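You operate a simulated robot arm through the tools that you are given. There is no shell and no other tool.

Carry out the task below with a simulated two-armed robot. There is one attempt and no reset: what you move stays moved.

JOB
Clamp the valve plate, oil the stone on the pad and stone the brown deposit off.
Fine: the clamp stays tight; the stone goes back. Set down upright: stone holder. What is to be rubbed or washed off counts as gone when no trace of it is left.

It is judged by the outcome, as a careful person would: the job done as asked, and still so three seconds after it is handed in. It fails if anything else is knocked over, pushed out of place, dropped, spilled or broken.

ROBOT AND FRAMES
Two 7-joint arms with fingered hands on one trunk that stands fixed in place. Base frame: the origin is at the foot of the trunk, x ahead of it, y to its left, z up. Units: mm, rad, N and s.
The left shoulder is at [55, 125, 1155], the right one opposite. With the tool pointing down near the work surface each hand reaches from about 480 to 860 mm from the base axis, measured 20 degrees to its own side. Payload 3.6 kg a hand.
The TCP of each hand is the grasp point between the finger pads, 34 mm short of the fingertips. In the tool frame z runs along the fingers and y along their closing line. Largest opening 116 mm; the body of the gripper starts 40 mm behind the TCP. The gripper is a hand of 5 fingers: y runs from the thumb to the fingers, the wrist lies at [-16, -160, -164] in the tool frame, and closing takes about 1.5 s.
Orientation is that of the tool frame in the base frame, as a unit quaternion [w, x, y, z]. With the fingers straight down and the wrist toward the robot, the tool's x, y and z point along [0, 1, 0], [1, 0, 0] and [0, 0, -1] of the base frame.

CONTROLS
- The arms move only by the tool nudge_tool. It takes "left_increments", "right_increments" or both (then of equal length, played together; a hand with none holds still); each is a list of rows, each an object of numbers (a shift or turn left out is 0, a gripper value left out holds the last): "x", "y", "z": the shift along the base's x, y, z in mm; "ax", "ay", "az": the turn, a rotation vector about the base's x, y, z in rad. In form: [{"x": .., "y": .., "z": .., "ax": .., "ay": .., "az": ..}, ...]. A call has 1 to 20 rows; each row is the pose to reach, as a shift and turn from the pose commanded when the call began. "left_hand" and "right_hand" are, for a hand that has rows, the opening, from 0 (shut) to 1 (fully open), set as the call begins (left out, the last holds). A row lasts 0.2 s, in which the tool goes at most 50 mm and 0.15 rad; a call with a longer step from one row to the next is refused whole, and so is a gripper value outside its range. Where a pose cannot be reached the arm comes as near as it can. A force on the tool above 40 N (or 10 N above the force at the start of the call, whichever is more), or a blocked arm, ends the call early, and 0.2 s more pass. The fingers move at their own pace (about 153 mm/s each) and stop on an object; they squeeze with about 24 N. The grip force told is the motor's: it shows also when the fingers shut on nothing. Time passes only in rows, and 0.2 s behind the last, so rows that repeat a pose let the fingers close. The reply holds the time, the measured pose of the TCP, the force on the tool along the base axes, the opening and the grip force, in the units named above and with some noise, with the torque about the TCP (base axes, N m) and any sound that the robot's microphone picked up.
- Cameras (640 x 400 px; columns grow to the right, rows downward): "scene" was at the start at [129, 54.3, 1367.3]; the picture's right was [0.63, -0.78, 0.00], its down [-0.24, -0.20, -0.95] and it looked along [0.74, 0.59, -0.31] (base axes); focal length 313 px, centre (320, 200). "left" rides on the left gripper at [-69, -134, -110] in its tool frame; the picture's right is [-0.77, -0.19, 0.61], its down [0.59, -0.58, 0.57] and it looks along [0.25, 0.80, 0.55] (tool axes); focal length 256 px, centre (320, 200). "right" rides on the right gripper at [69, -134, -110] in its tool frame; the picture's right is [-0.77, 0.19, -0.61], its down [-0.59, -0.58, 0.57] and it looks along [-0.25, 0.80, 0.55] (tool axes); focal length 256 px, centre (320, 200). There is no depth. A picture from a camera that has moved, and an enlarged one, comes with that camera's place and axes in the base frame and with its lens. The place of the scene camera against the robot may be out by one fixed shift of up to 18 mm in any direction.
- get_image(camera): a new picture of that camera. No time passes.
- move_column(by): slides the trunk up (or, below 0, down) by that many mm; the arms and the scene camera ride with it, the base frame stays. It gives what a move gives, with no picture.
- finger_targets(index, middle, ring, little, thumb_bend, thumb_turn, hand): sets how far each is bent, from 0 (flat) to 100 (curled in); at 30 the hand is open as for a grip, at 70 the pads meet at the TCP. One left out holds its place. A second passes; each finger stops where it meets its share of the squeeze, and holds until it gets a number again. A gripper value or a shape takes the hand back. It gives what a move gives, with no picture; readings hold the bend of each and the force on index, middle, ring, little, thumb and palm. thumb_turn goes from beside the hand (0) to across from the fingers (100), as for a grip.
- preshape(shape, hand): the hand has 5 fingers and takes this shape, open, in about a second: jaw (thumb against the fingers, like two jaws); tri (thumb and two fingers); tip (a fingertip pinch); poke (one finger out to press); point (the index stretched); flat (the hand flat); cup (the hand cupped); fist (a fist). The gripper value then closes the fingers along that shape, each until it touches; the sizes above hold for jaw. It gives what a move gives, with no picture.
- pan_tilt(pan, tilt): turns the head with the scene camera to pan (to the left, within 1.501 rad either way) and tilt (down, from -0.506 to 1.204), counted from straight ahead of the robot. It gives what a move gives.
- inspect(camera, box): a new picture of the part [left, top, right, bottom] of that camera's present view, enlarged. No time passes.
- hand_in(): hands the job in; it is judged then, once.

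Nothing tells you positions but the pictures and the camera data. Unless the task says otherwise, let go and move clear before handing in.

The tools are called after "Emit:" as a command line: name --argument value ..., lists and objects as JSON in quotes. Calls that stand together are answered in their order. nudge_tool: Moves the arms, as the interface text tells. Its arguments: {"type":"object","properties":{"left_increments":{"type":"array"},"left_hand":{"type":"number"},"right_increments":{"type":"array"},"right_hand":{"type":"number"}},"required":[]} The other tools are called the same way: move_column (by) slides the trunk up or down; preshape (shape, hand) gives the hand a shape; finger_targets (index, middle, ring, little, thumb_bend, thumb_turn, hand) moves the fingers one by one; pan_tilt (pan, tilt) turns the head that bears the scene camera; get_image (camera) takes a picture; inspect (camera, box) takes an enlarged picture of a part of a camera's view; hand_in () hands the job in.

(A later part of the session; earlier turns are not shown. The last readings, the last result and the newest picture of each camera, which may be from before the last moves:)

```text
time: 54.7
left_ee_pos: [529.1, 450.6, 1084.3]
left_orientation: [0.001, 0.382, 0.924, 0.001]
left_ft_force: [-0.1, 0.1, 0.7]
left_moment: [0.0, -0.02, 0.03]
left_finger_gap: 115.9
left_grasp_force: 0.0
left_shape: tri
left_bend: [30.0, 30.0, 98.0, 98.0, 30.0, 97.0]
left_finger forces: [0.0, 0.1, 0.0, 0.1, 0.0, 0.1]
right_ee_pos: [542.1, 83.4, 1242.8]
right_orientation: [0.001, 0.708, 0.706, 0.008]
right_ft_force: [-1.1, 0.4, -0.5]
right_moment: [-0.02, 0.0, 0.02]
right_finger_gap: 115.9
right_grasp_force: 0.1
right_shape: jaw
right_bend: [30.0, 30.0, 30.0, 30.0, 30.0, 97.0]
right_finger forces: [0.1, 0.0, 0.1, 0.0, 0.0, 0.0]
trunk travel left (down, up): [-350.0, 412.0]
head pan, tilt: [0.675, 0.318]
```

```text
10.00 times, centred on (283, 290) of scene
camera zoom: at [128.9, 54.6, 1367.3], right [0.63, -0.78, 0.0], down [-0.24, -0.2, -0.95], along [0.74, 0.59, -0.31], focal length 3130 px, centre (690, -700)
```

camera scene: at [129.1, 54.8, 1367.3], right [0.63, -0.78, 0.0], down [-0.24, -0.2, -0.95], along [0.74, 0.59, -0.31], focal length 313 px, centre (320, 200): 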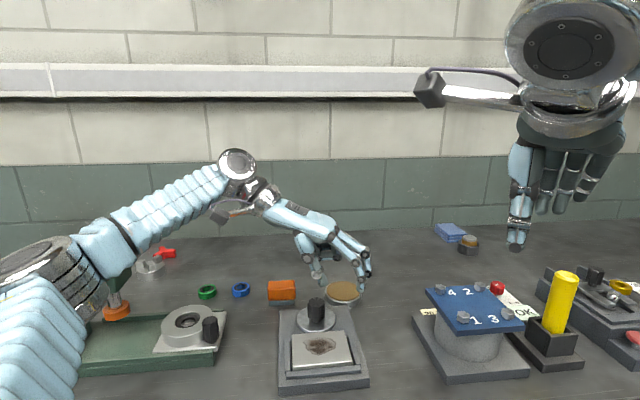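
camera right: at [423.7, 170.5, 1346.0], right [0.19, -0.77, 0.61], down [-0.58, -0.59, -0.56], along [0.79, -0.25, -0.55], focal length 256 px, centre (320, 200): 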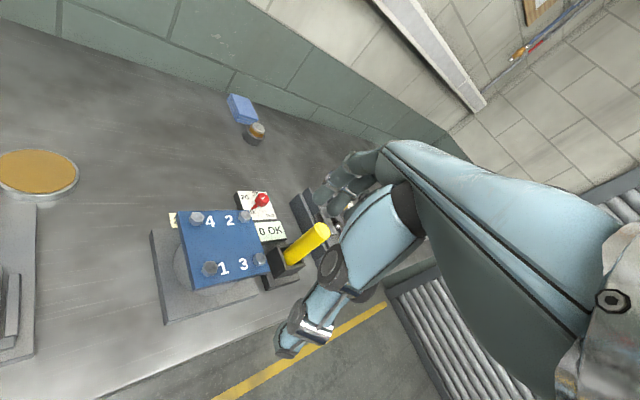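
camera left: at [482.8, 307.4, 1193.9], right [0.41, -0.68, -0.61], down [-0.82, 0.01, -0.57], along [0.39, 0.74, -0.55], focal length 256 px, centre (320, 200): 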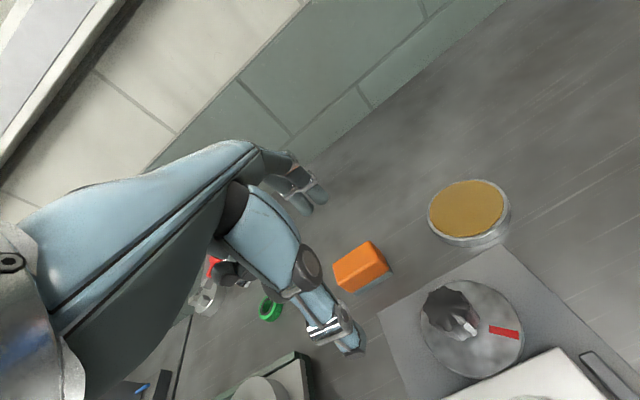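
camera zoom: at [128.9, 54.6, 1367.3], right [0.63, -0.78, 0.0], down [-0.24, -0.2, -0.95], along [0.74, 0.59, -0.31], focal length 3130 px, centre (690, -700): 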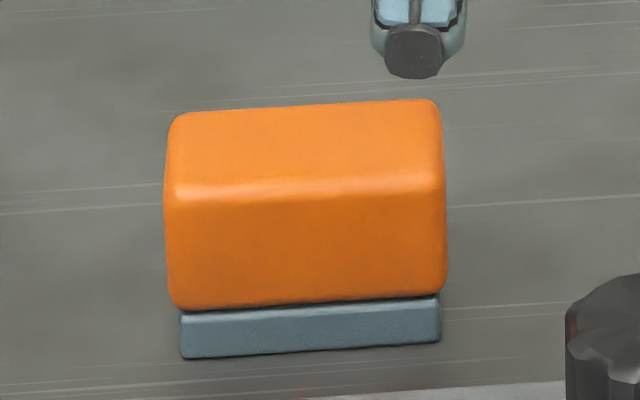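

The holder is about 65×36×45 mm, centred near [561, 519] on a table at z ≈ 900, turned about 44°. I'll hover above it with the hand half open, to keep the thumb clear of the clamp base corner, and check the alignment.

Emit:
nudge_tool --left_hand 0.55 --left_increments '[{"x": 10, "y": 20, "z": -5}, {"x": 20, "y": 45, "z": -20, "az": -0.01}, {"x": 32, "y": 69, "z": -40, "az": -0.02}, {"x": 32, "y": 69, "z": -60, "az": -0.02}, {"x": 32, "y": 69, "z": -60, "az": -0.02}, {"x": 32, "y": 69, "z": -60, "az": -0.02}]'

Emit:
get_image --camera "left"

Emit:
inspect --camera "left" --box '[250, 180, 410, 380]'

Emit:
inspect --camera "scene" --box '[220, 220, 340, 320]'

```text
time: 56.1
left_ee_pos: [562.4, 519.4, 1024.9]
left_orientation: [0.0, 0.393, 0.92, 0.0]
left_ft_force: [0.1, 0.2, 0.2]
left_moment: [0.03, -0.03, 0.01]
left_finger_gap: 64.2
left_grasp_force: 0.0
left_shape: tri
left_bend: [42.0, 43.0, 98.0, 98.0, 62.0, 99.0]
left_finger forces: [0.0, 0.0, 0.0, 0.1, 0.0, 0.1]
right_ee_pos: [541.9, 83.8, 1243.5]
right_orientation: [0.001, 0.708, 0.706, 0.008]
right_ft_force: [0.0, -0.8, -0.1]
right_moment: [0.01, 0.0, 0.02]
right_finger_gap: 115.9
right_grasp_force: 0.0
right_shape: jaw
right_bend: [30.0, 30.0, 30.0, 30.0, 30.0, 97.0]
right_finger forces: [0.0, 0.0, 0.1, 0.0, 0.0, 0.1]
trunk travel left (down, up): [-350.0, 412.0]
head pan, tilt: [0.675, 0.318]
```

```text
taken
camera left: at [512.4, 376.8, 1133.5], right [0.4, -0.68, -0.61], down [-0.82, 0.03, -0.57], along [0.4, 0.73, -0.55], focal length 256 px, centre (320, 200)
```

left: 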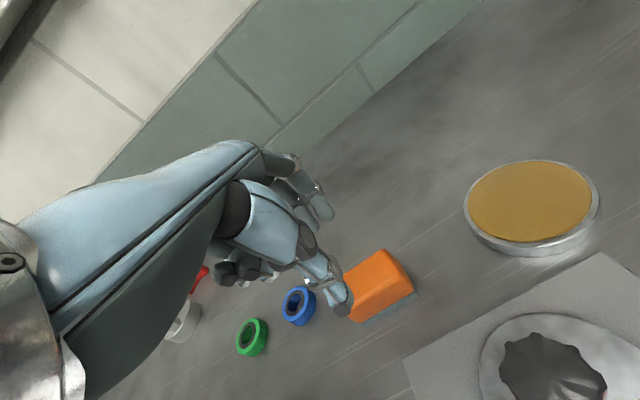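

```text
2.00 times, centred on (330, 280) of left
camera zoom: at [512.4, 376.8, 1133.5], right [0.4, -0.68, -0.61], down [-0.82, 0.03, -0.57], along [0.4, 0.73, -0.55], focal length 512 px, centre (300, 40)
```

zoom: 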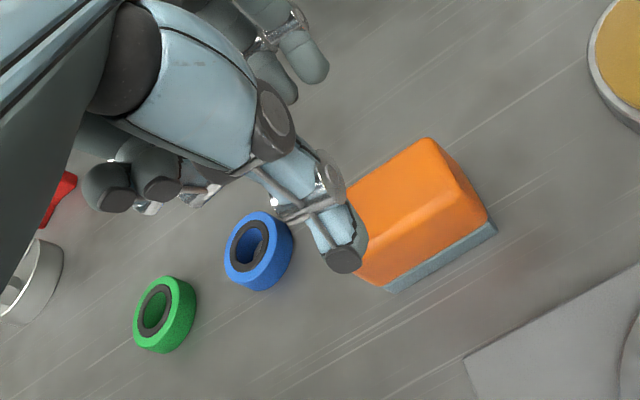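

```text
4.00 times, centred on (280, 270) of scene
camera zoom: at [129.3, 54.6, 1367.3], right [0.63, -0.78, 0.0], down [-0.24, -0.2, -0.95], along [0.74, 0.59, -0.31], focal length 1252 px, centre (480, -80)
```

zoom: 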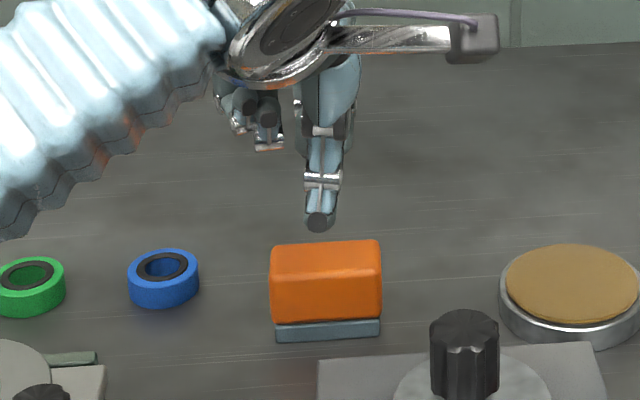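

The hand is well centred over the holder. I'll descend to just above the table and check the clearance before closing.

Emit:
nudge_tool --left_increments '[{"z": -20}, {"z": -40}, {"z": -55}, {"z": -68}, {"z": -76}, {"z": -76}]'

Emit:
inspect --camera "scene" --box '[220, 220, 340, 320]'

Emit:
inspect --camera "left" --box '[250, 150, 410, 350]'

```text
time: 57.5
left_ee_pos: [562.1, 520.9, 947.5]
left_orientation: [0.0, 0.391, 0.92, 0.0]
left_ft_force: [-0.6, -0.1, -0.6]
left_moment: [0.02, 0.01, 0.0]
left_finger_gap: 64.0
left_grasp_force: 0.0
left_shape: tri
left_bend: [42.0, 43.0, 98.0, 98.0, 62.0, 99.0]
left_finger forces: [0.0, 0.0, 0.1, 0.0, 0.1, 0.1]
right_ee_pos: [541.8, 83.8, 1243.1]
right_orientation: [0.001, 0.709, 0.706, 0.008]
right_ft_force: [0.3, -0.6, 0.4]
right_moment: [0.01, 0.0, 0.01]
right_finger_gap: 116.1
right_grasp_force: 0.2
right_shape: jaw
right_bend: [30.0, 30.0, 30.0, 30.0, 30.0, 97.0]
right_finger forces: [0.0, 0.1, 0.1, 0.0, 0.1, 0.0]
trunk travel left (down, up): [-350.0, 412.0]
head pan, tilt: [0.675, 0.318]
```

```text
4.00 times, centred on (280, 270) of scene
camera zoom: at [129.2, 54.5, 1367.3], right [0.63, -0.78, 0.0], down [-0.24, -0.2, -0.95], along [0.74, 0.59, -0.31], focal length 1252 px, centre (480, -80)
```

zoom: 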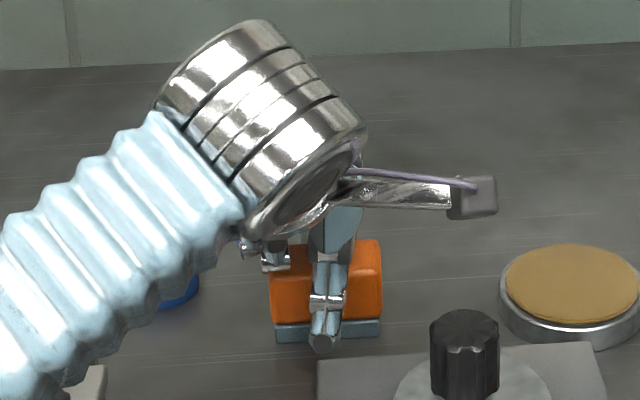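

```text
2.00 times, centred on (330, 250) of left
camera zoom: at [512.2, 377.0, 1057.7], right [0.4, -0.68, -0.61], down [-0.82, 0.03, -0.57], along [0.4, 0.73, -0.55], focal length 512 px, centre (300, 100)
```

zoom: 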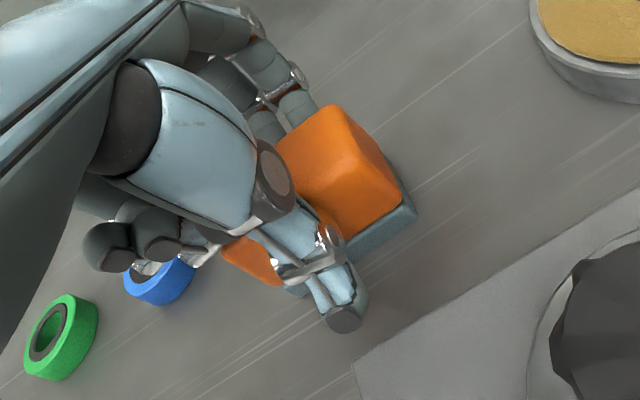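

The thumb is centred along the block with good clearance. Closing on the holder.

Emit:
nudge_tool --left_hand 0 --left_increments '[{}, {}, {}, {}, {}, {}, {}]'

Emit:
inspect --camera "scene" --box '[220, 220, 340, 320]'

Emit:
inspect --camera "left" --box '[250, 150, 410, 350]'

```text
time: 59.1
left_ee_pos: [562.7, 518.9, 950.0]
left_orientation: [0.002, 0.391, 0.92, 0.001]
left_ft_force: [2.8, 4.2, 10.3]
left_moment: [0.26, -0.25, 0.03]
left_finger_gap: 26.2
left_grasp_force: 24.4
left_shape: tri
left_bend: [60.0, 58.0, 100.0, 100.0, 70.0, 100.0]
left_finger forces: [20.9, 19.3, 0.0, 0.0, 37.7, 0.1]
right_ee_pos: [542.0, 82.9, 1244.3]
right_orientation: [0.002, 0.708, 0.706, 0.008]
right_ft_force: [0.0, 0.0, -0.6]
right_moment: [0.03, 0.0, -0.01]
right_finger_gap: 115.9
right_grasp_force: 0.1
right_shape: jaw
right_bend: [30.0, 30.0, 30.0, 30.0, 30.0, 97.0]
right_finger forces: [0.0, 0.0, 0.0, 0.1, 0.0, 0.0]
trunk travel left (down, up): [-350.0, 412.0]
head pan, tilt: [0.675, 0.318]
```

```text
4.00 times, centred on (280, 270) of scene
camera zoom: at [128.6, 54.0, 1367.4], right [0.63, -0.78, 0.0], down [-0.24, -0.2, -0.95], along [0.74, 0.59, -0.31], focal length 1252 px, centre (480, -80)
```

zoom: 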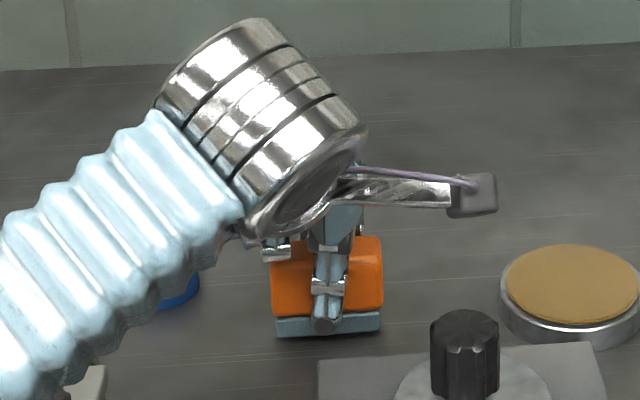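

```text
2.00 times, centred on (330, 250) of left
camera zoom: at [511.8, 376.8, 1059.0], right [0.4, -0.68, -0.61], down [-0.82, 0.03, -0.57], along [0.4, 0.73, -0.55], focal length 512 px, centre (300, 100)
```

zoom: 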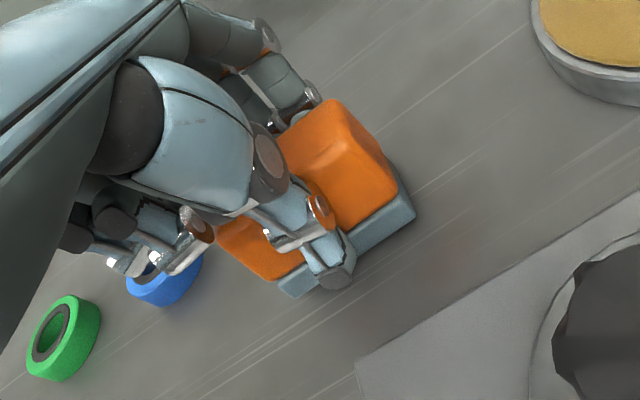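

The holder is held between thumb and two fingers. I'll lift it straight up and check how it hangs.

Emit:
nudge_tool --left_increments '[{"z": 10}, {"z": 25}, {"z": 45}, {"z": 65}, {"z": 80}, {"z": 80}]'

Emit:
inspect --camera "scene" --box '[220, 190, 340, 310]'

Emit:
inspect --camera "left" --box '[250, 150, 410, 350]'

```text
time: 60.5
left_ee_pos: [562.7, 521.0, 1028.1]
left_orientation: [0.0, 0.391, 0.92, 0.0]
left_ft_force: [-1.0, -0.4, -2.4]
left_moment: [0.02, 0.02, -0.04]
left_finger_gap: 24.9
left_grasp_force: 23.7
left_shape: tri
left_bend: [61.0, 58.0, 100.0, 100.0, 70.0, 100.0]
left_finger forces: [19.9, 18.1, 0.0, 0.0, 37.5, 0.1]
right_ee_pos: [543.2, 83.9, 1242.7]
right_orientation: [0.001, 0.708, 0.706, 0.008]
right_ft_force: [0.0, -0.7, -0.7]
right_moment: [-0.03, 0.01, -0.01]
right_finger_gap: 115.9
right_grasp_force: 0.0
right_shape: jaw
right_bend: [30.0, 30.0, 30.0, 30.0, 30.0, 97.0]
right_finger forces: [0.0, 0.0, 0.0, 0.1, 0.0, 0.1]
trunk travel left (down, up): [-350.0, 412.0]
head pan, tilt: [0.675, 0.318]
```

```text
3.33 times, centred on (280, 250) of scene
camera zoom: at [129.6, 54.9, 1367.2], right [0.63, -0.78, 0.0], down [-0.24, -0.2, -0.95], along [0.74, 0.59, -0.31], focal length 1043 px, centre (453, 33)
```

zoom: 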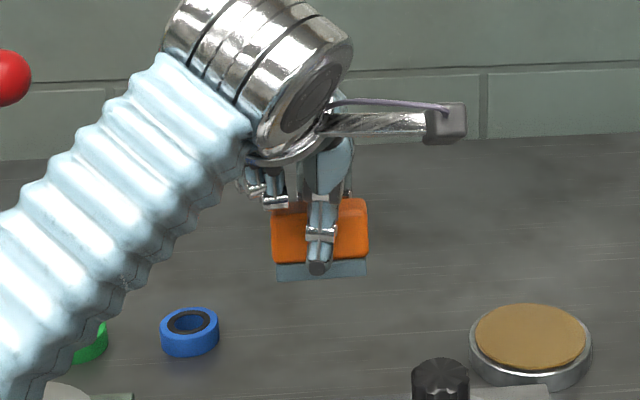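

```text
2.00 times, centred on (330, 250) of left
camera zoom: at [512.0, 378.3, 1137.7], right [0.4, -0.68, -0.61], down [-0.82, 0.03, -0.57], along [0.4, 0.73, -0.55], focal length 512 px, centre (300, 100)
```

zoom: 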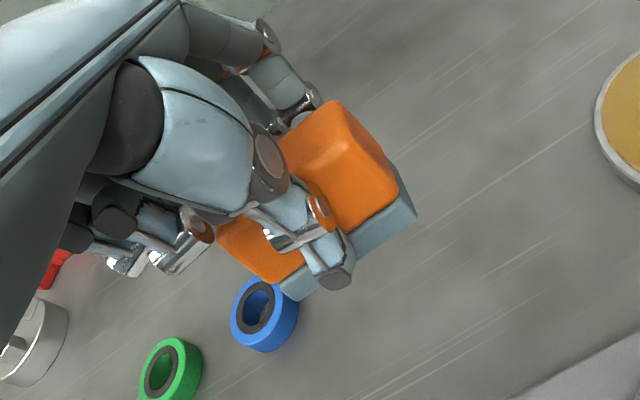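

The stone hangs level in the grip, its bottom about 48 mm below the TCP. The pad top is near [662, 412, 918], so I'll carry the stone above the pad.

Emit:
nudge_tool --left_increments '[{"x": 25, "y": -28}, {"x": 50, "y": -55}, {"x": 75, "y": -83}, {"x": 99.5, "y": -111}, {"x": 99.5, "y": -111, "z": -20}, {"x": 99.5, "y": -111, "z": -40}, {"x": 99.5, "y": -111, "z": -40}]'

Emit:
get_image --camera "left"

Emit:
inspect --camera "scene" --box '[280, 200, 420, 320]'

Emit:
get_image --camera "right"

```text
time: 62.1
left_ee_pos: [662.0, 408.7, 989.2]
left_orientation: [0.001, 0.392, 0.92, 0.0]
left_ft_force: [-0.8, -1.3, -2.8]
left_moment: [-0.01, 0.02, 0.0]
left_finger_gap: 25.2
left_grasp_force: 24.2
left_shape: tri
left_bend: [61.0, 58.0, 100.0, 100.0, 70.0, 100.0]
left_finger forces: [19.7, 18.0, 0.1, 0.1, 37.2, 0.1]
right_ee_pos: [541.9, 84.3, 1242.3]
right_orientation: [0.001, 0.708, 0.706, 0.008]
right_ft_force: [0.3, -0.1, 0.5]
right_moment: [-0.01, -0.01, 0.01]
right_finger_gap: 115.8
right_grasp_force: 0.0
right_shape: jaw
right_bend: [30.0, 30.0, 30.0, 30.0, 30.0, 97.0]
right_finger forces: [0.1, 0.0, 0.0, 0.1, 0.0, 0.1]
trunk travel left (down, up): [-350.0, 412.0]
head pan, tilt: [0.675, 0.318]
```

```text
taken
camera left: at [611.5, 266.2, 1098.0], right [0.4, -0.68, -0.61], down [-0.82, 0.03, -0.57], along [0.4, 0.73, -0.55], focal length 256 px, centre (320, 200)
```

left: 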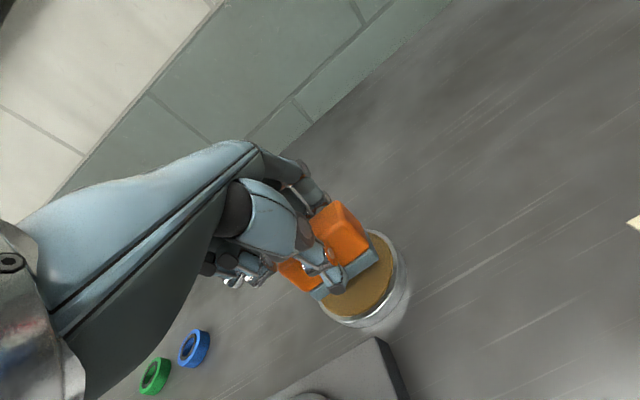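

```text
3.33 times, centred on (350, 260) of scene
camera zoom: at [129.4, 54.6, 1367.3], right [0.63, -0.78, 0.0], down [-0.24, -0.2, -0.95], along [0.74, 0.59, -0.31], focal length 1043 px, centre (220, 0)
```

zoom: 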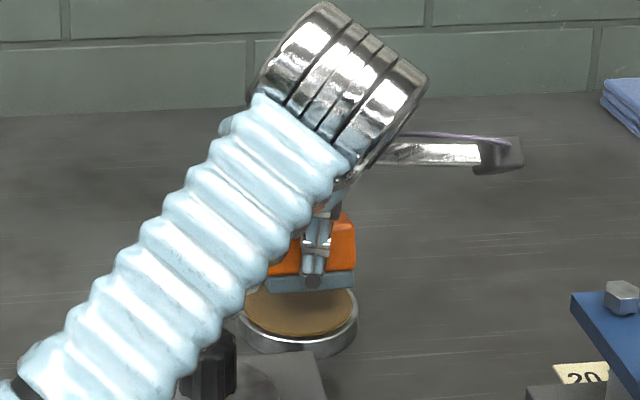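

```text
taken
camera right: at [407.1, 151.8, 1351.9], right [0.18, -0.78, 0.61], down [-0.57, -0.58, -0.58], along [0.8, -0.24, -0.55], focal length 256 px, centre (320, 200)
```

right: 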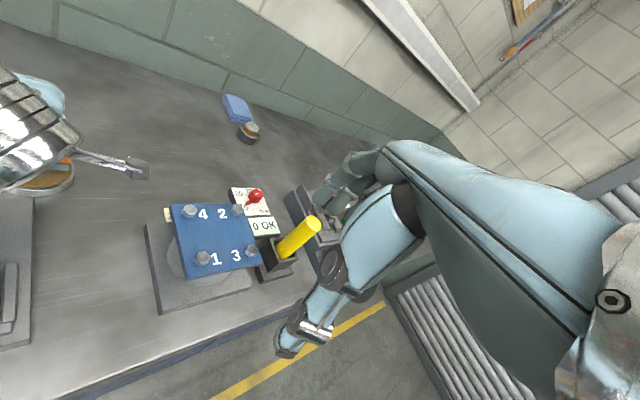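

Emit:
inspect --camera "left" --box '[290, 190, 430, 340]'

Emit:
inspect --camera "scene" --box '[325, 260, 395, 310]'

```text
2.67 times, centred on (360, 265) of left
camera zoom: at [611.5, 266.2, 1098.0], right [0.4, -0.68, -0.61], down [-0.82, 0.03, -0.57], along [0.4, 0.73, -0.55], focal length 683 px, centre (213, 27)
```

zoom: 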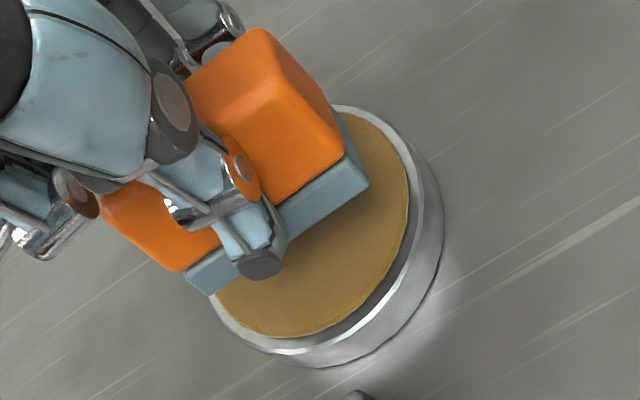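

```text
8.00 times, centred on (360, 285) of scene
camera zoom: at [129.4, 54.6, 1367.3], right [0.63, -0.78, 0.0], down [-0.24, -0.2, -0.95], along [0.74, 0.59, -0.31], focal length 2504 px, centre (0, -480)
```

zoom: 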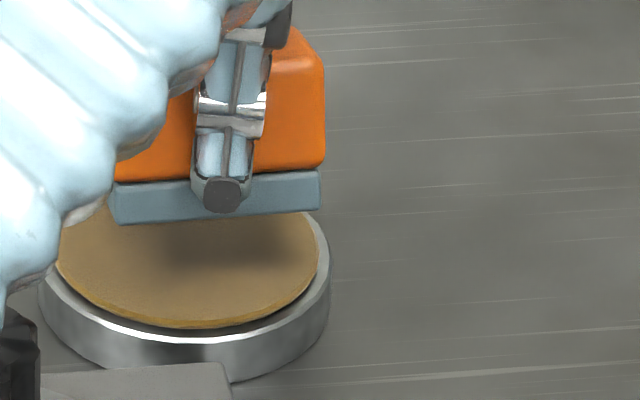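

Both views put the stone roughly 9 mm too far toward −y of the pad centre. I'll correct that and lower until it just touches.

Emit:
nudge_tool --left_increments '[{"x": 0.5, "y": 9}, {"x": 0.5, "y": 9, "z": -10}, {"x": 0.5, "y": 9, "z": -16}, {"x": 0.5, "y": 9, "z": -16}]'

Emit:
inspect --camera "scene" --box '[325, 260, 395, 310]'

Emit:
inspect --camera "left" --box '[290, 190, 430, 340]'

```text
time: 63.1
left_ee_pos: [661.6, 417.9, 971.6]
left_orientation: [0.001, 0.392, 0.92, 0.0]
left_ft_force: [-0.5, 0.2, -2.6]
left_moment: [-0.02, -0.01, 0.01]
left_finger_gap: 24.8
left_grasp_force: 23.9
left_shape: tri
left_bend: [61.0, 58.0, 100.0, 100.0, 70.0, 100.0]
left_finger forces: [19.7, 18.1, 0.1, 0.0, 37.1, 0.1]
right_ee_pos: [541.9, 83.9, 1242.4]
right_orientation: [0.0, 0.708, 0.706, 0.007]
right_ft_force: [0.2, -0.7, -1.0]
right_moment: [0.01, 0.04, 0.0]
right_finger_gap: 115.9
right_grasp_force: 0.1
right_shape: jaw
right_bend: [30.0, 30.0, 30.0, 30.0, 30.0, 97.0]
right_finger forces: [0.0, 0.1, 0.0, 0.0, 0.0, 0.0]
trunk travel left (down, up): [-350.0, 412.0]
head pan, tilt: [0.675, 0.318]
```

```text
8.00 times, centred on (360, 285) of scene
camera zoom: at [129.6, 54.5, 1367.3], right [0.63, -0.78, 0.0], down [-0.24, -0.2, -0.95], along [0.74, 0.59, -0.31], focal length 2504 px, centre (0, -480)
```

zoom: 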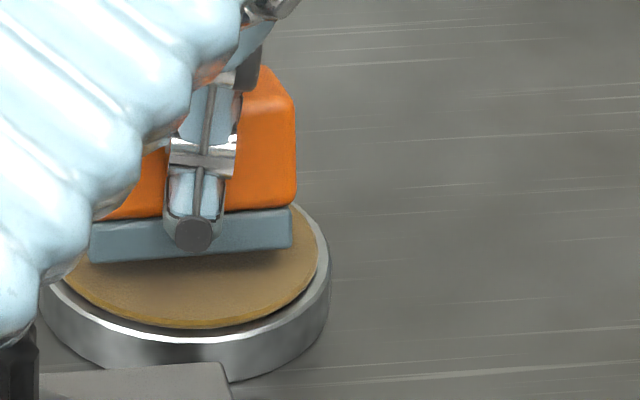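

```text
2.67 times, centred on (360, 265) of left
camera zoom: at [612.1, 275.3, 1081.2], right [0.4, -0.68, -0.61], down [-0.82, 0.03, -0.57], along [0.4, 0.73, -0.55], focal length 683 px, centre (213, 27)
```

zoom: 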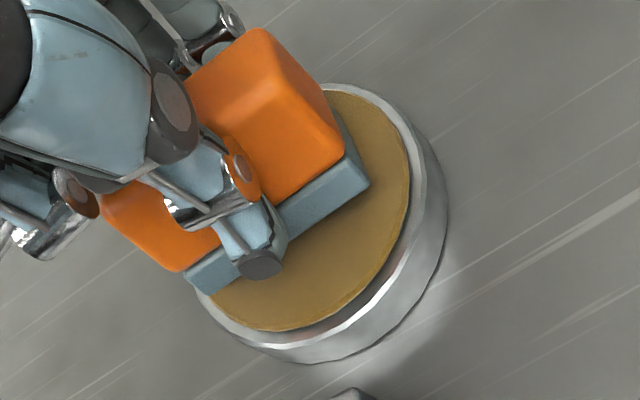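

The stone is now centred over the pad a few millimetres above it. I'll lower gently until I feel contact.

Emit:
nudge_tool --left_increments '[{"z": -1.5}, {"z": -3}, {"z": -4}, {"z": -5}, {"z": -5}]'

Emit:
nudge_tool --left_increments '[{"z": -1}, {"z": -2}, {"z": -2}]'

```text
time: 64.3
left_ee_pos: [661.3, 416.2, 970.1]
left_orientation: [0.002, 0.392, 0.92, 0.002]
left_ft_force: [1.4, -0.8, 9.1]
left_moment: [0.13, -0.14, -0.01]
left_finger_gap: 24.9
left_grasp_force: 24.2
left_shape: tri
left_bend: [61.0, 58.0, 100.0, 100.0, 70.0, 100.0]
left_finger forces: [19.9, 18.3, 0.0, 0.0, 39.5, 0.0]
right_ee_pos: [542.3, 83.6, 1243.3]
right_orientation: [0.001, 0.709, 0.706, 0.009]
right_ft_force: [1.0, 0.4, -0.3]
right_moment: [-0.01, 0.01, -0.01]
right_finger_gap: 116.0
right_grasp_force: 0.1
right_shape: jaw
right_bend: [30.0, 30.0, 30.0, 30.0, 30.0, 97.0]
right_finger forces: [0.0, 0.1, 0.1, 0.0, 0.0, 0.0]
trunk travel left (down, up): [-350.0, 412.0]
head pan, tilt: [0.675, 0.318]
```

```text
time: 65.1
left_ee_pos: [661.9, 417.2, 968.9]
left_orientation: [0.003, 0.393, 0.92, 0.003]
left_ft_force: [2.2, -0.2, 20.1]
left_moment: [0.27, -0.25, 0.01]
left_finger_gap: 25.2
left_grasp_force: 24.4
left_shape: tri
left_bend: [61.0, 58.0, 100.0, 100.0, 70.0, 100.0]
left_finger forces: [20.3, 19.2, 0.0, 0.1, 41.7, 0.0]
right_ee_pos: [539.4, 82.6, 1244.0]
right_orientation: [0.001, 0.708, 0.706, 0.01]
right_ft_force: [-0.1, 0.6, -0.7]
right_moment: [0.01, 0.01, 0.0]
right_finger_gap: 115.9
right_grasp_force: 0.2
right_shape: jaw
right_bend: [30.0, 30.0, 30.0, 30.0, 30.0, 97.0]
right_finger forces: [0.0, 0.1, 0.1, 0.0, 0.0, 0.0]
trunk travel left (down, up): [-350.0, 412.0]
head pan, tilt: [0.675, 0.318]
```

Contact with about 20 N. I'll hold briefly, ease to a light pressure and rub the stone slightly on the pad so it takes up oil without dragging the tin.

Emit:
nudge_tool --left_increments '[{}, {}, {}, {"z": 1.5}, {"z": 2.5}, {"z": 2.5, "x": 2, "y": -2}, {"z": 2.5, "x": 3.5, "y": -3.5}, {"z": 2.5, "x": 2, "y": -2}, {"z": 2.5}, {"z": 2.5, "x": -2, "y": 2}, {"z": 2.5, "x": -3.5, "y": 3.5}, {"z": 2.5, "x": -2, "y": 2}, {"z": 2.5}, {"z": 2.5}]'

Emit:
inspect --camera "scene" --box '[325, 260, 395, 310]'

```text
time: 68.1
left_ee_pos: [659.1, 418.4, 969.3]
left_orientation: [0.0, 0.391, 0.92, 0.001]
left_ft_force: [-5.1, 0.6, 13.0]
left_moment: [0.07, 0.02, 0.01]
left_finger_gap: 32.0
left_grasp_force: 23.8
left_shape: tri
left_bend: [61.0, 58.0, 100.0, 100.0, 70.0, 100.0]
left_finger forces: [18.6, 18.4, 0.0, 0.0, 42.8, 0.0]
right_ee_pos: [540.6, 82.8, 1244.1]
right_orientation: [0.001, 0.708, 0.706, 0.01]
right_ft_force: [-1.1, -0.4, 1.3]
right_moment: [0.01, -0.01, 0.02]
right_finger_gap: 116.1
right_grasp_force: 0.0
right_shape: jaw
right_bend: [30.0, 30.0, 30.0, 30.0, 30.0, 97.0]
right_finger forces: [0.0, 0.0, 0.0, 0.0, 0.0, 0.0]
trunk travel left (down, up): [-350.0, 412.0]
head pan, tilt: [0.675, 0.318]
```

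```text
8.00 times, centred on (360, 285) of scene
camera zoom: at [126.7, 53.3, 1367.6], right [0.63, -0.78, 0.0], down [-0.24, -0.2, -0.95], along [0.74, 0.6, -0.31], focal length 2504 px, centre (0, -480)
```

zoom: 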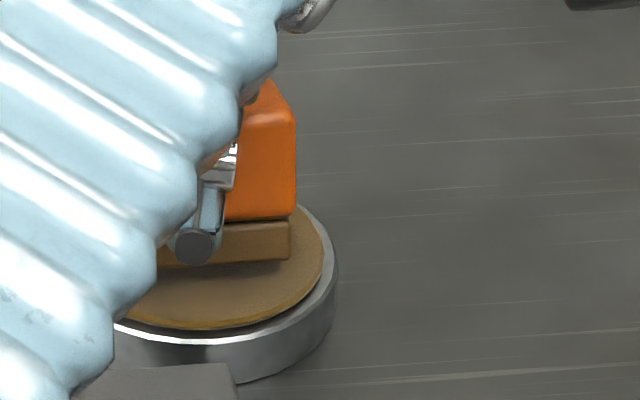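

The stone has changed colour, so it's oiled. I'll lift off and check the overall scene and grip.

Emit:
nudge_tool --left_increments '[{"z": 5}, {"z": 15}, {"z": 30}, {"z": 50}, {"z": 50}]'

Emit:
get_image --camera "scene"

Emit:
inspect --camera "left" --box '[240, 150, 440, 350]'

Emit:
inspect --camera "scene" --box '[310, 230, 410, 320]'

```text
time: 69.3
left_ee_pos: [662.7, 419.3, 1016.5]
left_orientation: [0.0, 0.391, 0.92, 0.0]
left_ft_force: [-0.5, 0.5, -2.0]
left_moment: [0.03, 0.01, 0.02]
left_finger_gap: 32.0
left_grasp_force: 24.3
left_shape: tri
left_bend: [61.0, 58.0, 100.0, 100.0, 70.0, 100.0]
left_finger forces: [19.6, 18.1, 0.1, 0.1, 37.1, 0.0]
right_ee_pos: [542.5, 84.4, 1241.9]
right_orientation: [0.0, 0.708, 0.706, 0.009]
right_ft_force: [0.4, -0.7, -0.4]
right_moment: [0.0, 0.01, -0.02]
right_finger_gap: 115.8
right_grasp_force: 0.0
right_shape: jaw
right_bend: [30.0, 30.0, 30.0, 30.0, 30.0, 97.0]
right_finger forces: [0.0, 0.0, 0.0, 0.0, 0.0, 0.1]
trunk travel left (down, up): [-350.0, 412.0]
head pan, tilt: [0.675, 0.318]
```

```text
taken
camera scene: at [129.8, 54.7, 1367.2], right [0.63, -0.78, 0.0], down [-0.24, -0.2, -0.95], along [0.74, 0.59, -0.31], focal length 313 px, centre (320, 200)
```

scene: 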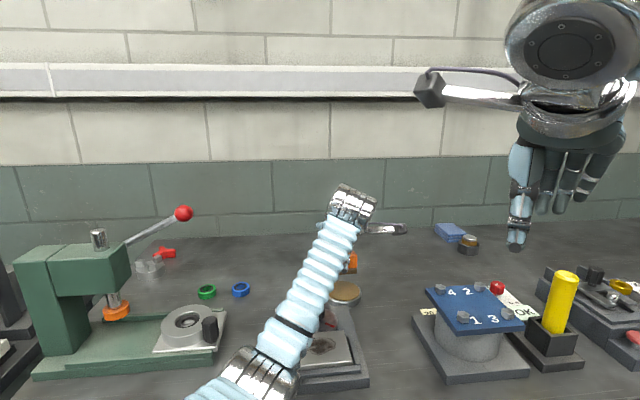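

```text
2.00 times, centred on (340, 250) of left
camera zoom: at [612.1, 276.0, 1127.0], right [0.4, -0.68, -0.61], down [-0.82, 0.03, -0.56], along [0.4, 0.73, -0.55], focal length 512 px, centre (280, 100)
```

zoom: 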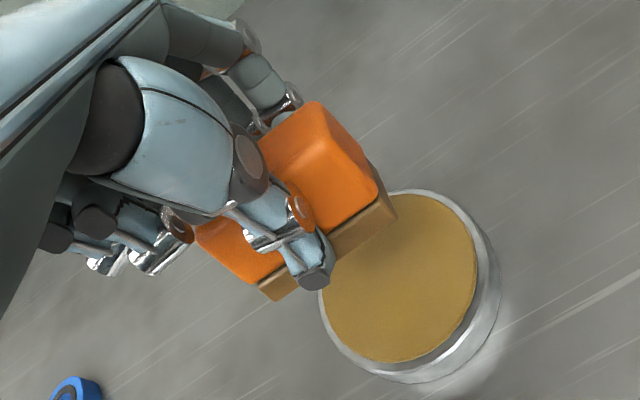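

```text
4.44 times, centred on (360, 275) of scene
camera zoom: at [129.8, 54.7, 1367.2], right [0.63, -0.78, 0.0], down [-0.24, -0.2, -0.95], along [0.74, 0.59, -0.31], focal length 1391 px, centre (142, -133)
```

zoom: 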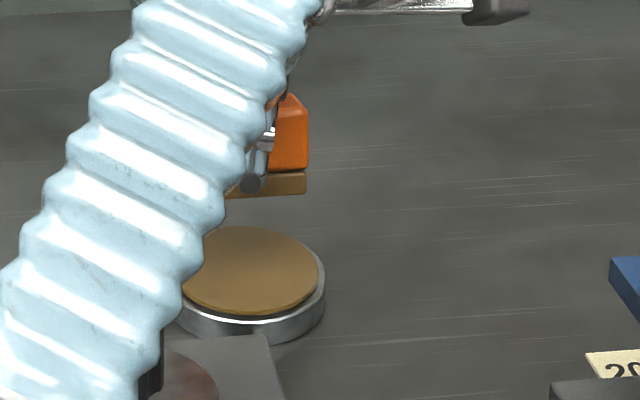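

The pad hasn't moved and the stone's underside is now oiled. I'll carry it high, clear of the knob, over to the plate.

Emit:
nudge_tool --left_increments '[{"z": 20}, {"z": 40}, {"x": -30, "y": -14, "z": 45}, {"x": -70, "y": -32, "z": 45}, {"x": -110, "y": -51, "z": 45}, {"x": -150, "y": -69, "z": 45}, {"x": -181, "y": -83, "z": 45}, {"x": -181, "y": -83, "z": 45}]'

Emit:
get_image --camera "left"

Emit:
get_image --camera "scene"

```text
time: 71.1
left_ee_pos: [480.1, 333.5, 1063.5]
left_orientation: [0.0, 0.392, 0.92, 0.0]
left_ft_force: [-0.1, 0.3, -2.9]
left_moment: [-0.01, 0.0, -0.01]
left_finger_gap: 31.8
left_grasp_force: 23.8
left_shape: tri
left_bend: [61.0, 59.0, 100.0, 100.0, 70.0, 100.0]
left_finger forces: [19.5, 18.0, 0.1, 0.1, 37.0, 0.0]
right_ee_pos: [543.2, 83.4, 1243.1]
right_orientation: [0.0, 0.708, 0.706, 0.008]
right_ft_force: [0.4, 0.5, -0.6]
right_moment: [-0.02, 0.01, -0.03]
right_finger_gap: 116.0
right_grasp_force: 0.1
right_shape: jaw
right_bend: [30.0, 30.0, 30.0, 30.0, 30.0, 97.0]
right_finger forces: [0.0, 0.0, 0.0, 0.1, 0.1, 0.1]
trunk travel left (down, up): [-350.0, 412.0]
head pan, tilt: [0.675, 0.318]
```

```text
taken
camera left: at [429.9, 192.1, 1173.1], right [0.4, -0.68, -0.61], down [-0.82, 0.02, -0.57], along [0.4, 0.73, -0.55], focal length 256 px, centre (320, 200)
```

left: 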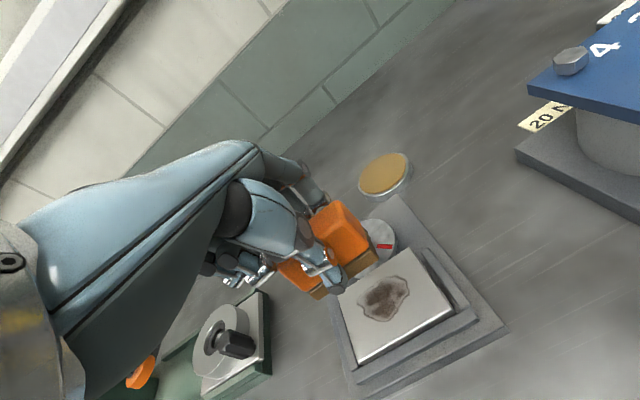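

```text
taken
camera scene: at [129.5, 54.6, 1367.2], right [0.63, -0.78, 0.0], down [-0.24, -0.2, -0.95], along [0.74, 0.59, -0.31], focal length 313 px, centre (320, 200)
```

scene: 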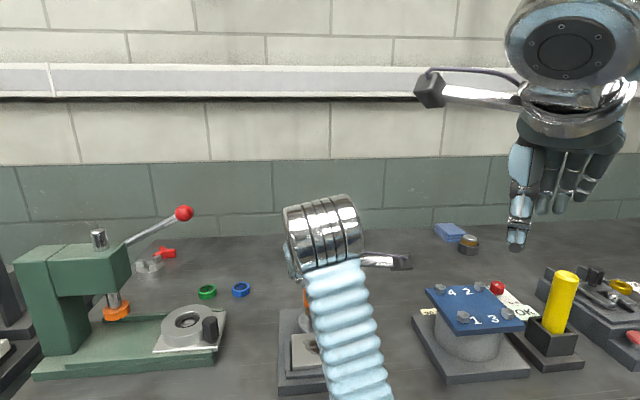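

The stone is above the plate. I'll lower to about 12 mm over it and compare it against the plate edges and the deposit.

Emit:
nudge_tool --left_increments '[{"z": -20}, {"z": -40}, {"z": -58}, {"z": -68}, {"z": -68}]'

Emit:
inspect --camera "left" --box '[260, 160, 480, 380]'

Emit:
inspect --camera "right" --box '[0, 130, 100, 370]'

Emit:
inspect --camera "scene" --box '[240, 240, 400, 400]'

```text
time: 72.3
left_ee_pos: [479.9, 334.4, 994.9]
left_orientation: [0.001, 0.393, 0.919, 0.0]
left_ft_force: [0.6, 0.5, -2.8]
left_moment: [0.0, -0.02, -0.03]
left_finger_gap: 32.0
left_grasp_force: 23.9
left_shape: tri
left_bend: [61.0, 59.0, 100.0, 100.0, 70.0, 100.0]
left_finger forces: [19.4, 18.0, 0.0, 0.1, 36.7, 0.1]
right_ee_pos: [541.5, 83.1, 1243.2]
right_orientation: [0.001, 0.708, 0.706, 0.008]
right_ft_force: [0.8, -0.2, 0.0]
right_moment: [-0.01, 0.01, 0.02]
right_finger_gap: 116.1
right_grasp_force: 0.0
right_shape: jaw
right_bend: [30.0, 30.0, 30.0, 30.0, 30.0, 97.0]
right_finger forces: [0.0, 0.0, 0.0, 0.0, 0.1, 0.0]
trunk travel left (down, up): [-350.0, 412.0]
head pan, tilt: [0.675, 0.318]
```

```text
1.82 times, centred on (370, 270) of left
camera zoom: at [430.7, 191.7, 1104.1], right [0.4, -0.68, -0.61], down [-0.82, 0.03, -0.57], along [0.4, 0.73, -0.55], focal length 465 px, centre (229, 73)
```

zoom: 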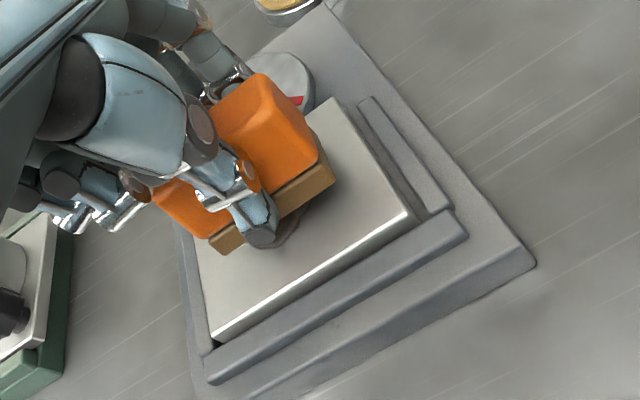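

```text
1.67 times, centred on (50, 250) of right
camera zoom: at [407.0, 151.1, 1352.0], right [0.18, -0.78, 0.61], down [-0.57, -0.58, -0.58], along [0.8, -0.24, -0.55], focal length 427 px, centre (770, 117)
```

zoom: 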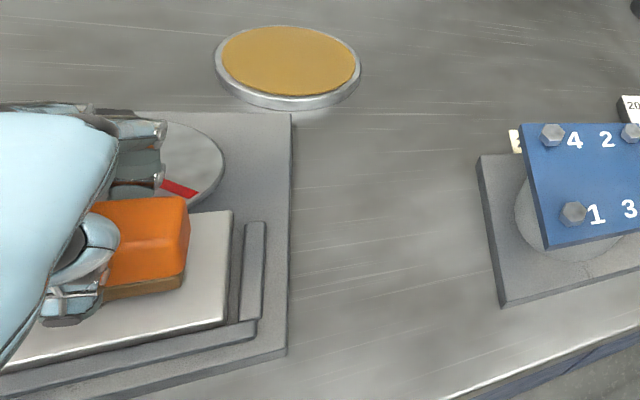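

```text
2.50 times, centred on (320, 320) of scene
camera zoom: at [129.3, 54.0, 1367.3], right [0.63, -0.78, 0.0], down [-0.24, -0.2, -0.95], along [0.74, 0.59, -0.31], focal length 782 px, centre (320, -100)
```

zoom: 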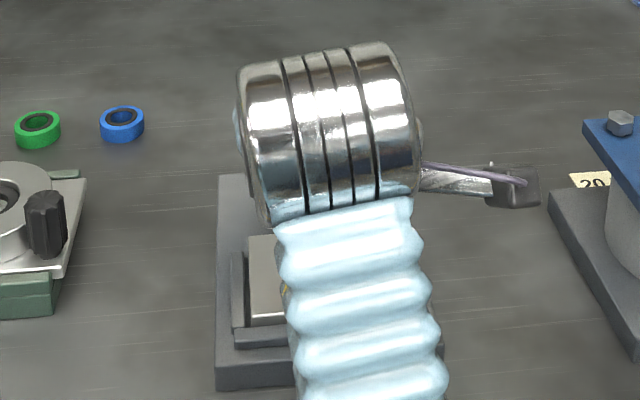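

The stone is centred over the deposit at [478, 340] with about 20 mm finger clearance to the knob. I'll lower to contact.

Emit:
nudge_tool --left_increments '[{"z": -4}, {"z": -8}, {"z": -10}, {"z": -12}, {"z": -12}]'

```text
time: 73.5
left_ee_pos: [481.2, 333.7, 986.0]
left_orientation: [0.003, 0.392, 0.92, 0.003]
left_ft_force: [-1.4, -0.8, 21.2]
left_moment: [0.19, -0.2, -0.02]
left_finger_gap: 31.9
left_grasp_force: 23.6
left_shape: tri
left_bend: [61.0, 58.0, 100.0, 100.0, 70.0, 100.0]
left_finger forces: [19.3, 18.5, 0.1, 0.0, 42.6, 0.1]
right_ee_pos: [539.7, 81.8, 1244.2]
right_orientation: [0.0, 0.708, 0.706, 0.009]
right_ft_force: [-0.5, -0.1, 1.2]
right_moment: [0.02, -0.01, -0.01]
right_finger_gap: 116.2
right_grasp_force: 0.0
right_shape: jaw
right_bend: [30.0, 30.0, 30.0, 30.0, 30.0, 97.0]
right_finger forces: [0.0, 0.1, 0.0, 0.0, 0.0, 0.1]
trunk travel left (down, up): [-350.0, 412.0]
head pan, tilt: [0.675, 0.318]
```

Contact is at about z 987, with 21 N showing. I'll ease slightly and start stoning in overlapping strokes over the deposit.

Emit:
nudge_tool --left_increments '[{"x": 0, "y": 0, "z": 1.5}, {"x": 4.2, "y": -4.2, "z": 1.5}, {"x": 7.1, "y": -7.1, "z": 1.5}, {"x": 0, "y": 0, "z": 1.5}, {"x": -7.1, "y": 7.1, "z": 1.5}, {"x": -3.5, "y": 10.6, "z": 1.5}, {"x": 3.5, "y": 3.5, "z": 1.5}, {"x": 10.6, "y": -3.5, "z": 1.5}, {"x": 14.1, "y": 0, "z": 1.5}, {"x": 7.1, "y": 7.1, "z": 1.5}, {"x": 0, "y": 14.1, "z": 1.5}, {"x": -7.1, "y": 7.1, "z": 1.5}, {"x": -11.3, "y": 2.8, "z": 1.5}, {"x": -4.2, "y": -4.2, "z": 1.5}, {"x": 2.8, "y": -11.3, "z": 1.5}, {"x": -0.7, "y": -14.8, "z": 1.5}, {"x": -7.8, "y": -7.8, "z": 1.5}, {"x": -14.8, "y": -0.7, "z": 1.5}, {"x": -7, "y": 0, "z": 1.5}, {"x": 0, "y": 0, "z": 1.5}]'

Emit:
inspect --camera "left" --box '[260, 160, 480, 380]'

Emit:
inspect --camera "right" --box '[0, 130, 100, 370]'

```text
time: 77.7
left_ee_pos: [479.3, 335.4, 986.6]
left_orientation: [0.001, 0.391, 0.92, 0.002]
left_ft_force: [-4.6, 2.0, 19.6]
left_moment: [0.18, -0.05, 0.09]
left_finger_gap: 31.8
left_grasp_force: 23.9
left_shape: tri
left_bend: [61.0, 58.0, 100.0, 100.0, 70.0, 100.0]
left_finger forces: [19.9, 18.8, 0.0, 0.0, 44.9, 0.1]
right_ee_pos: [540.0, 82.7, 1244.4]
right_orientation: [0.0, 0.709, 0.705, 0.009]
right_ft_force: [-0.1, -0.2, 0.5]
right_moment: [-0.03, 0.0, 0.01]
right_finger_gap: 116.2
right_grasp_force: 0.0
right_shape: jaw
right_bend: [30.0, 30.0, 30.0, 30.0, 30.0, 97.0]
right_finger forces: [0.1, 0.0, 0.0, 0.0, 0.0, 0.0]
trunk travel left (down, up): [-350.0, 412.0]
head pan, tilt: [0.675, 0.318]
```

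```text
1.82 times, centred on (370, 270) of left
camera zoom: at [428.9, 191.8, 1095.4], right [0.4, -0.68, -0.61], down [-0.82, 0.03, -0.57], along [0.4, 0.73, -0.55], focal length 465 px, centre (229, 73)
```

zoom: 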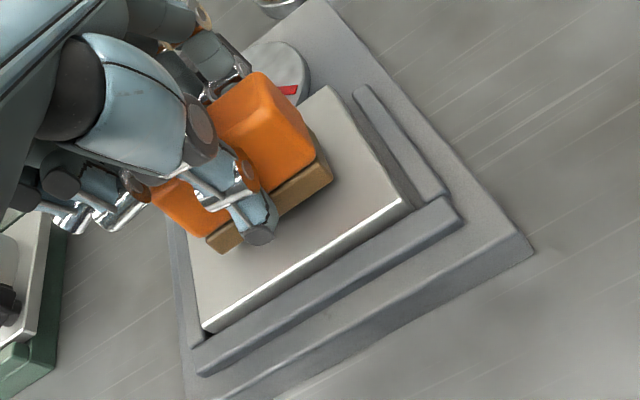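

```text
1.67 times, centred on (50, 250) of right
camera zoom: at [404.7, 150.0, 1352.9], right [0.18, -0.78, 0.6], down [-0.57, -0.58, -0.58], along [0.8, -0.24, -0.55], focal length 427 px, centre (770, 117)
```

zoom: 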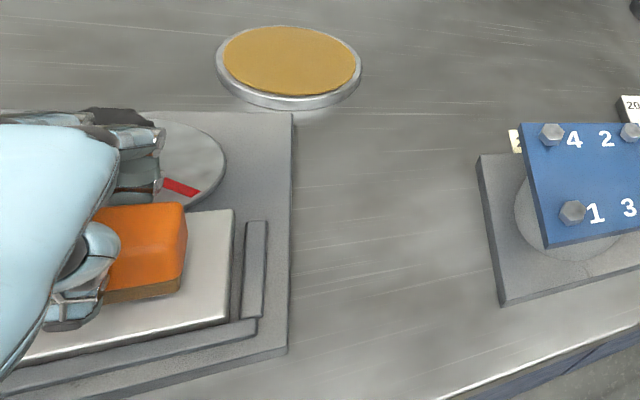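

The near part of the stain is already going, and the clamp mark hasn't moved. Another wider pass.

Emit:
nudge_tool --left_increments '[{"x": 9.9, "y": -9.9}, {"x": 0, "y": 0}, {"x": -9.9, "y": 9.9}, {"x": -7.1, "y": 12.7}, {"x": 2.8, "y": 2.8}, {"x": 12.7, "y": -7.1}, {"x": 15.6, "y": -4.2}, {"x": 5.7, "y": 5.7}, {"x": -4.2, "y": 15.6}, {"x": 0.7, "y": 17.7}, {"x": 9.2, "y": 9.2}, {"x": 17.7, "y": 0.7}, {"x": 12, "y": -4.9}, {"x": 5.7, "y": -11.3}, {"x": -2.8, "y": -2.8}, {"x": -11.3, "y": 5.7}, {"x": -15.6, "y": 1.4}, {"x": -7.1, "y": -7.1}, {"x": 1.4, "y": -15.6}, {"x": 0, "y": 0}]'

Emit:
nudge_tool --left_increments '[{"z": 6}, {"z": 20}, {"z": 45}, {"z": 75}, {"z": 75}]'

Emit:
inspect --camera "left" --box '[280, 200, 500, 400]'

Emit:
inspect --camera "scene" --box '[240, 260, 400, 400]'

```text
time: 81.9
left_ee_pos: [481.6, 331.6, 986.3]
left_orientation: [0.001, 0.394, 0.919, 0.001]
left_ft_force: [1.2, -6.0, 17.0]
left_moment: [-0.01, -0.13, -0.04]
left_finger_gap: 31.4
left_grasp_force: 24.4
left_shape: tri
left_bend: [63.0, 58.0, 100.0, 100.0, 70.0, 100.0]
left_finger forces: [19.4, 18.2, 0.0, 0.0, 44.0, 0.0]
right_ee_pos: [542.3, 81.5, 1244.2]
right_orientation: [0.001, 0.708, 0.706, 0.01]
right_ft_force: [-0.2, 0.6, 0.0]
right_moment: [-0.03, 0.03, 0.0]
right_finger_gap: 116.0
right_grasp_force: 0.1
right_shape: jaw
right_bend: [30.0, 30.0, 30.0, 30.0, 30.0, 97.0]
right_finger forces: [0.0, 0.0, 0.1, 0.0, 0.0, 0.1]
trunk travel left (down, up): [-350.0, 412.0]
head pan, tilt: [0.675, 0.318]
```

```text
time: 83.1
left_ee_pos: [479.9, 334.6, 1059.8]
left_orientation: [0.001, 0.393, 0.92, 0.0]
left_ft_force: [-0.1, 0.0, -1.8]
left_moment: [0.03, -0.02, 0.01]
left_finger_gap: 31.4
left_grasp_force: 24.2
left_shape: tri
left_bend: [62.0, 59.0, 100.0, 100.0, 70.0, 100.0]
left_finger forces: [19.7, 18.1, 0.1, 0.1, 37.1, 0.1]
right_ee_pos: [542.1, 83.8, 1242.2]
right_orientation: [0.001, 0.708, 0.706, 0.008]
right_ft_force: [-0.5, 0.6, -0.2]
right_moment: [0.01, 0.01, 0.0]
right_finger_gap: 115.9
right_grasp_force: 0.1
right_shape: jaw
right_bend: [30.0, 30.0, 30.0, 30.0, 30.0, 97.0]
right_finger forces: [0.1, 0.0, 0.0, 0.1, 0.1, 0.0]
trunk travel left (down, up): [-350.0, 412.0]
head pan, tilt: [0.675, 0.318]
```

```text
2.00 times, centred on (390, 300) of left
camera zoom: at [430.9, 191.5, 1169.0], right [0.4, -0.68, -0.61], down [-0.82, 0.03, -0.57], along [0.4, 0.73, -0.55], focal length 512 px, centre (180, 0)
```

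zoom: 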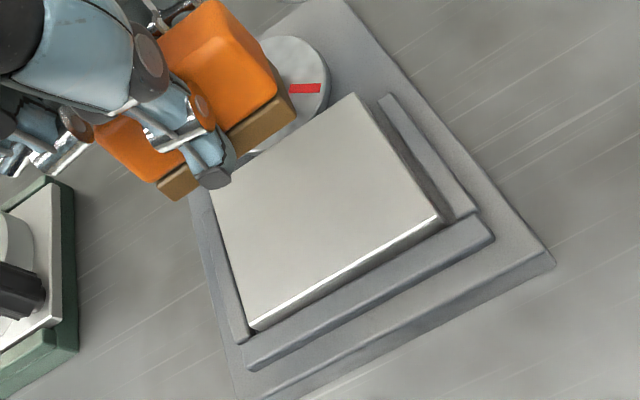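

```text
2.86 times, centred on (320, 330) of scene
camera zoom: at [129.3, 54.1, 1367.2], right [0.63, -0.78, 0.0], down [-0.24, -0.2, -0.95], along [0.74, 0.59, -0.31], focal length 894 px, centre (320, -171)
```

zoom: 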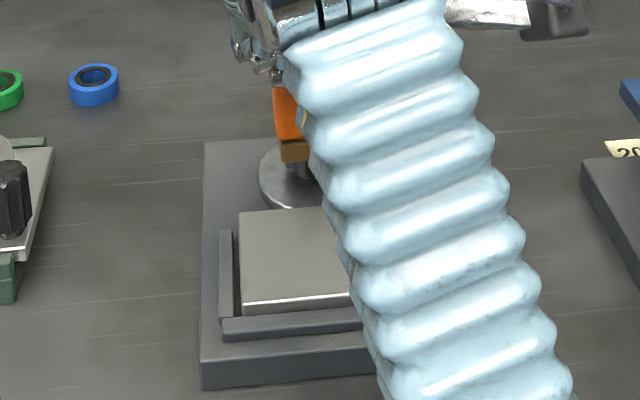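

The plate looks clean. I'll zoom in closely to check for any trace.

Emit:
inspect --camera "left" --box '[330, 240, 450, 370]'

Emit:
inspect --camera "right" --box '[0, 250, 70, 360]'

```text
3.08 times, centred on (390, 305) of left
camera zoom: at [430.9, 191.5, 1169.0], right [0.4, -0.68, -0.61], down [-0.82, 0.03, -0.57], along [0.4, 0.73, -0.55], focal length 788 px, centre (105, -123)
```

zoom: 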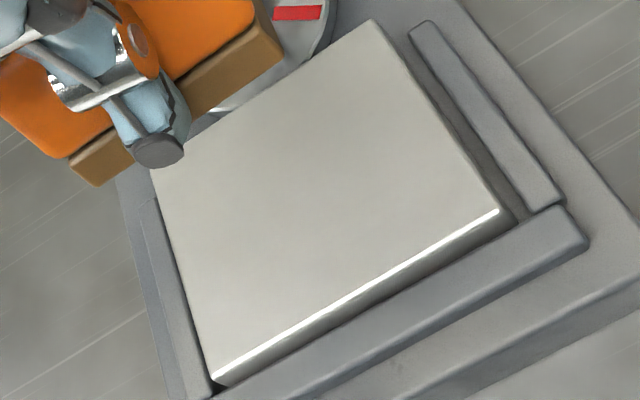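

```text
3.64 times, centred on (35, 305) of right
camera zoom: at [407.1, 151.2, 1351.9], right [0.18, -0.78, 0.61], down [-0.57, -0.58, -0.58], along [0.8, -0.24, -0.55], focal length 931 px, centre (1356, -182)
```

zoom: 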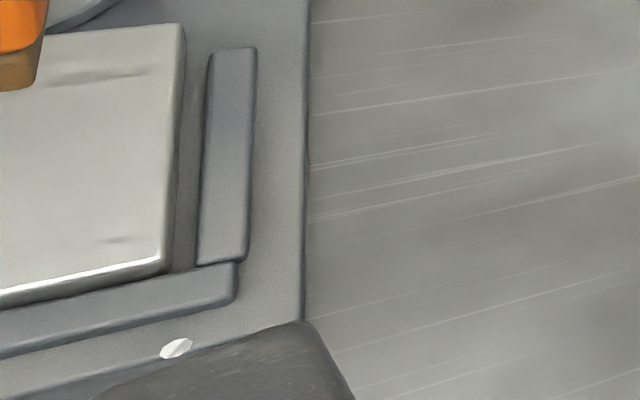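

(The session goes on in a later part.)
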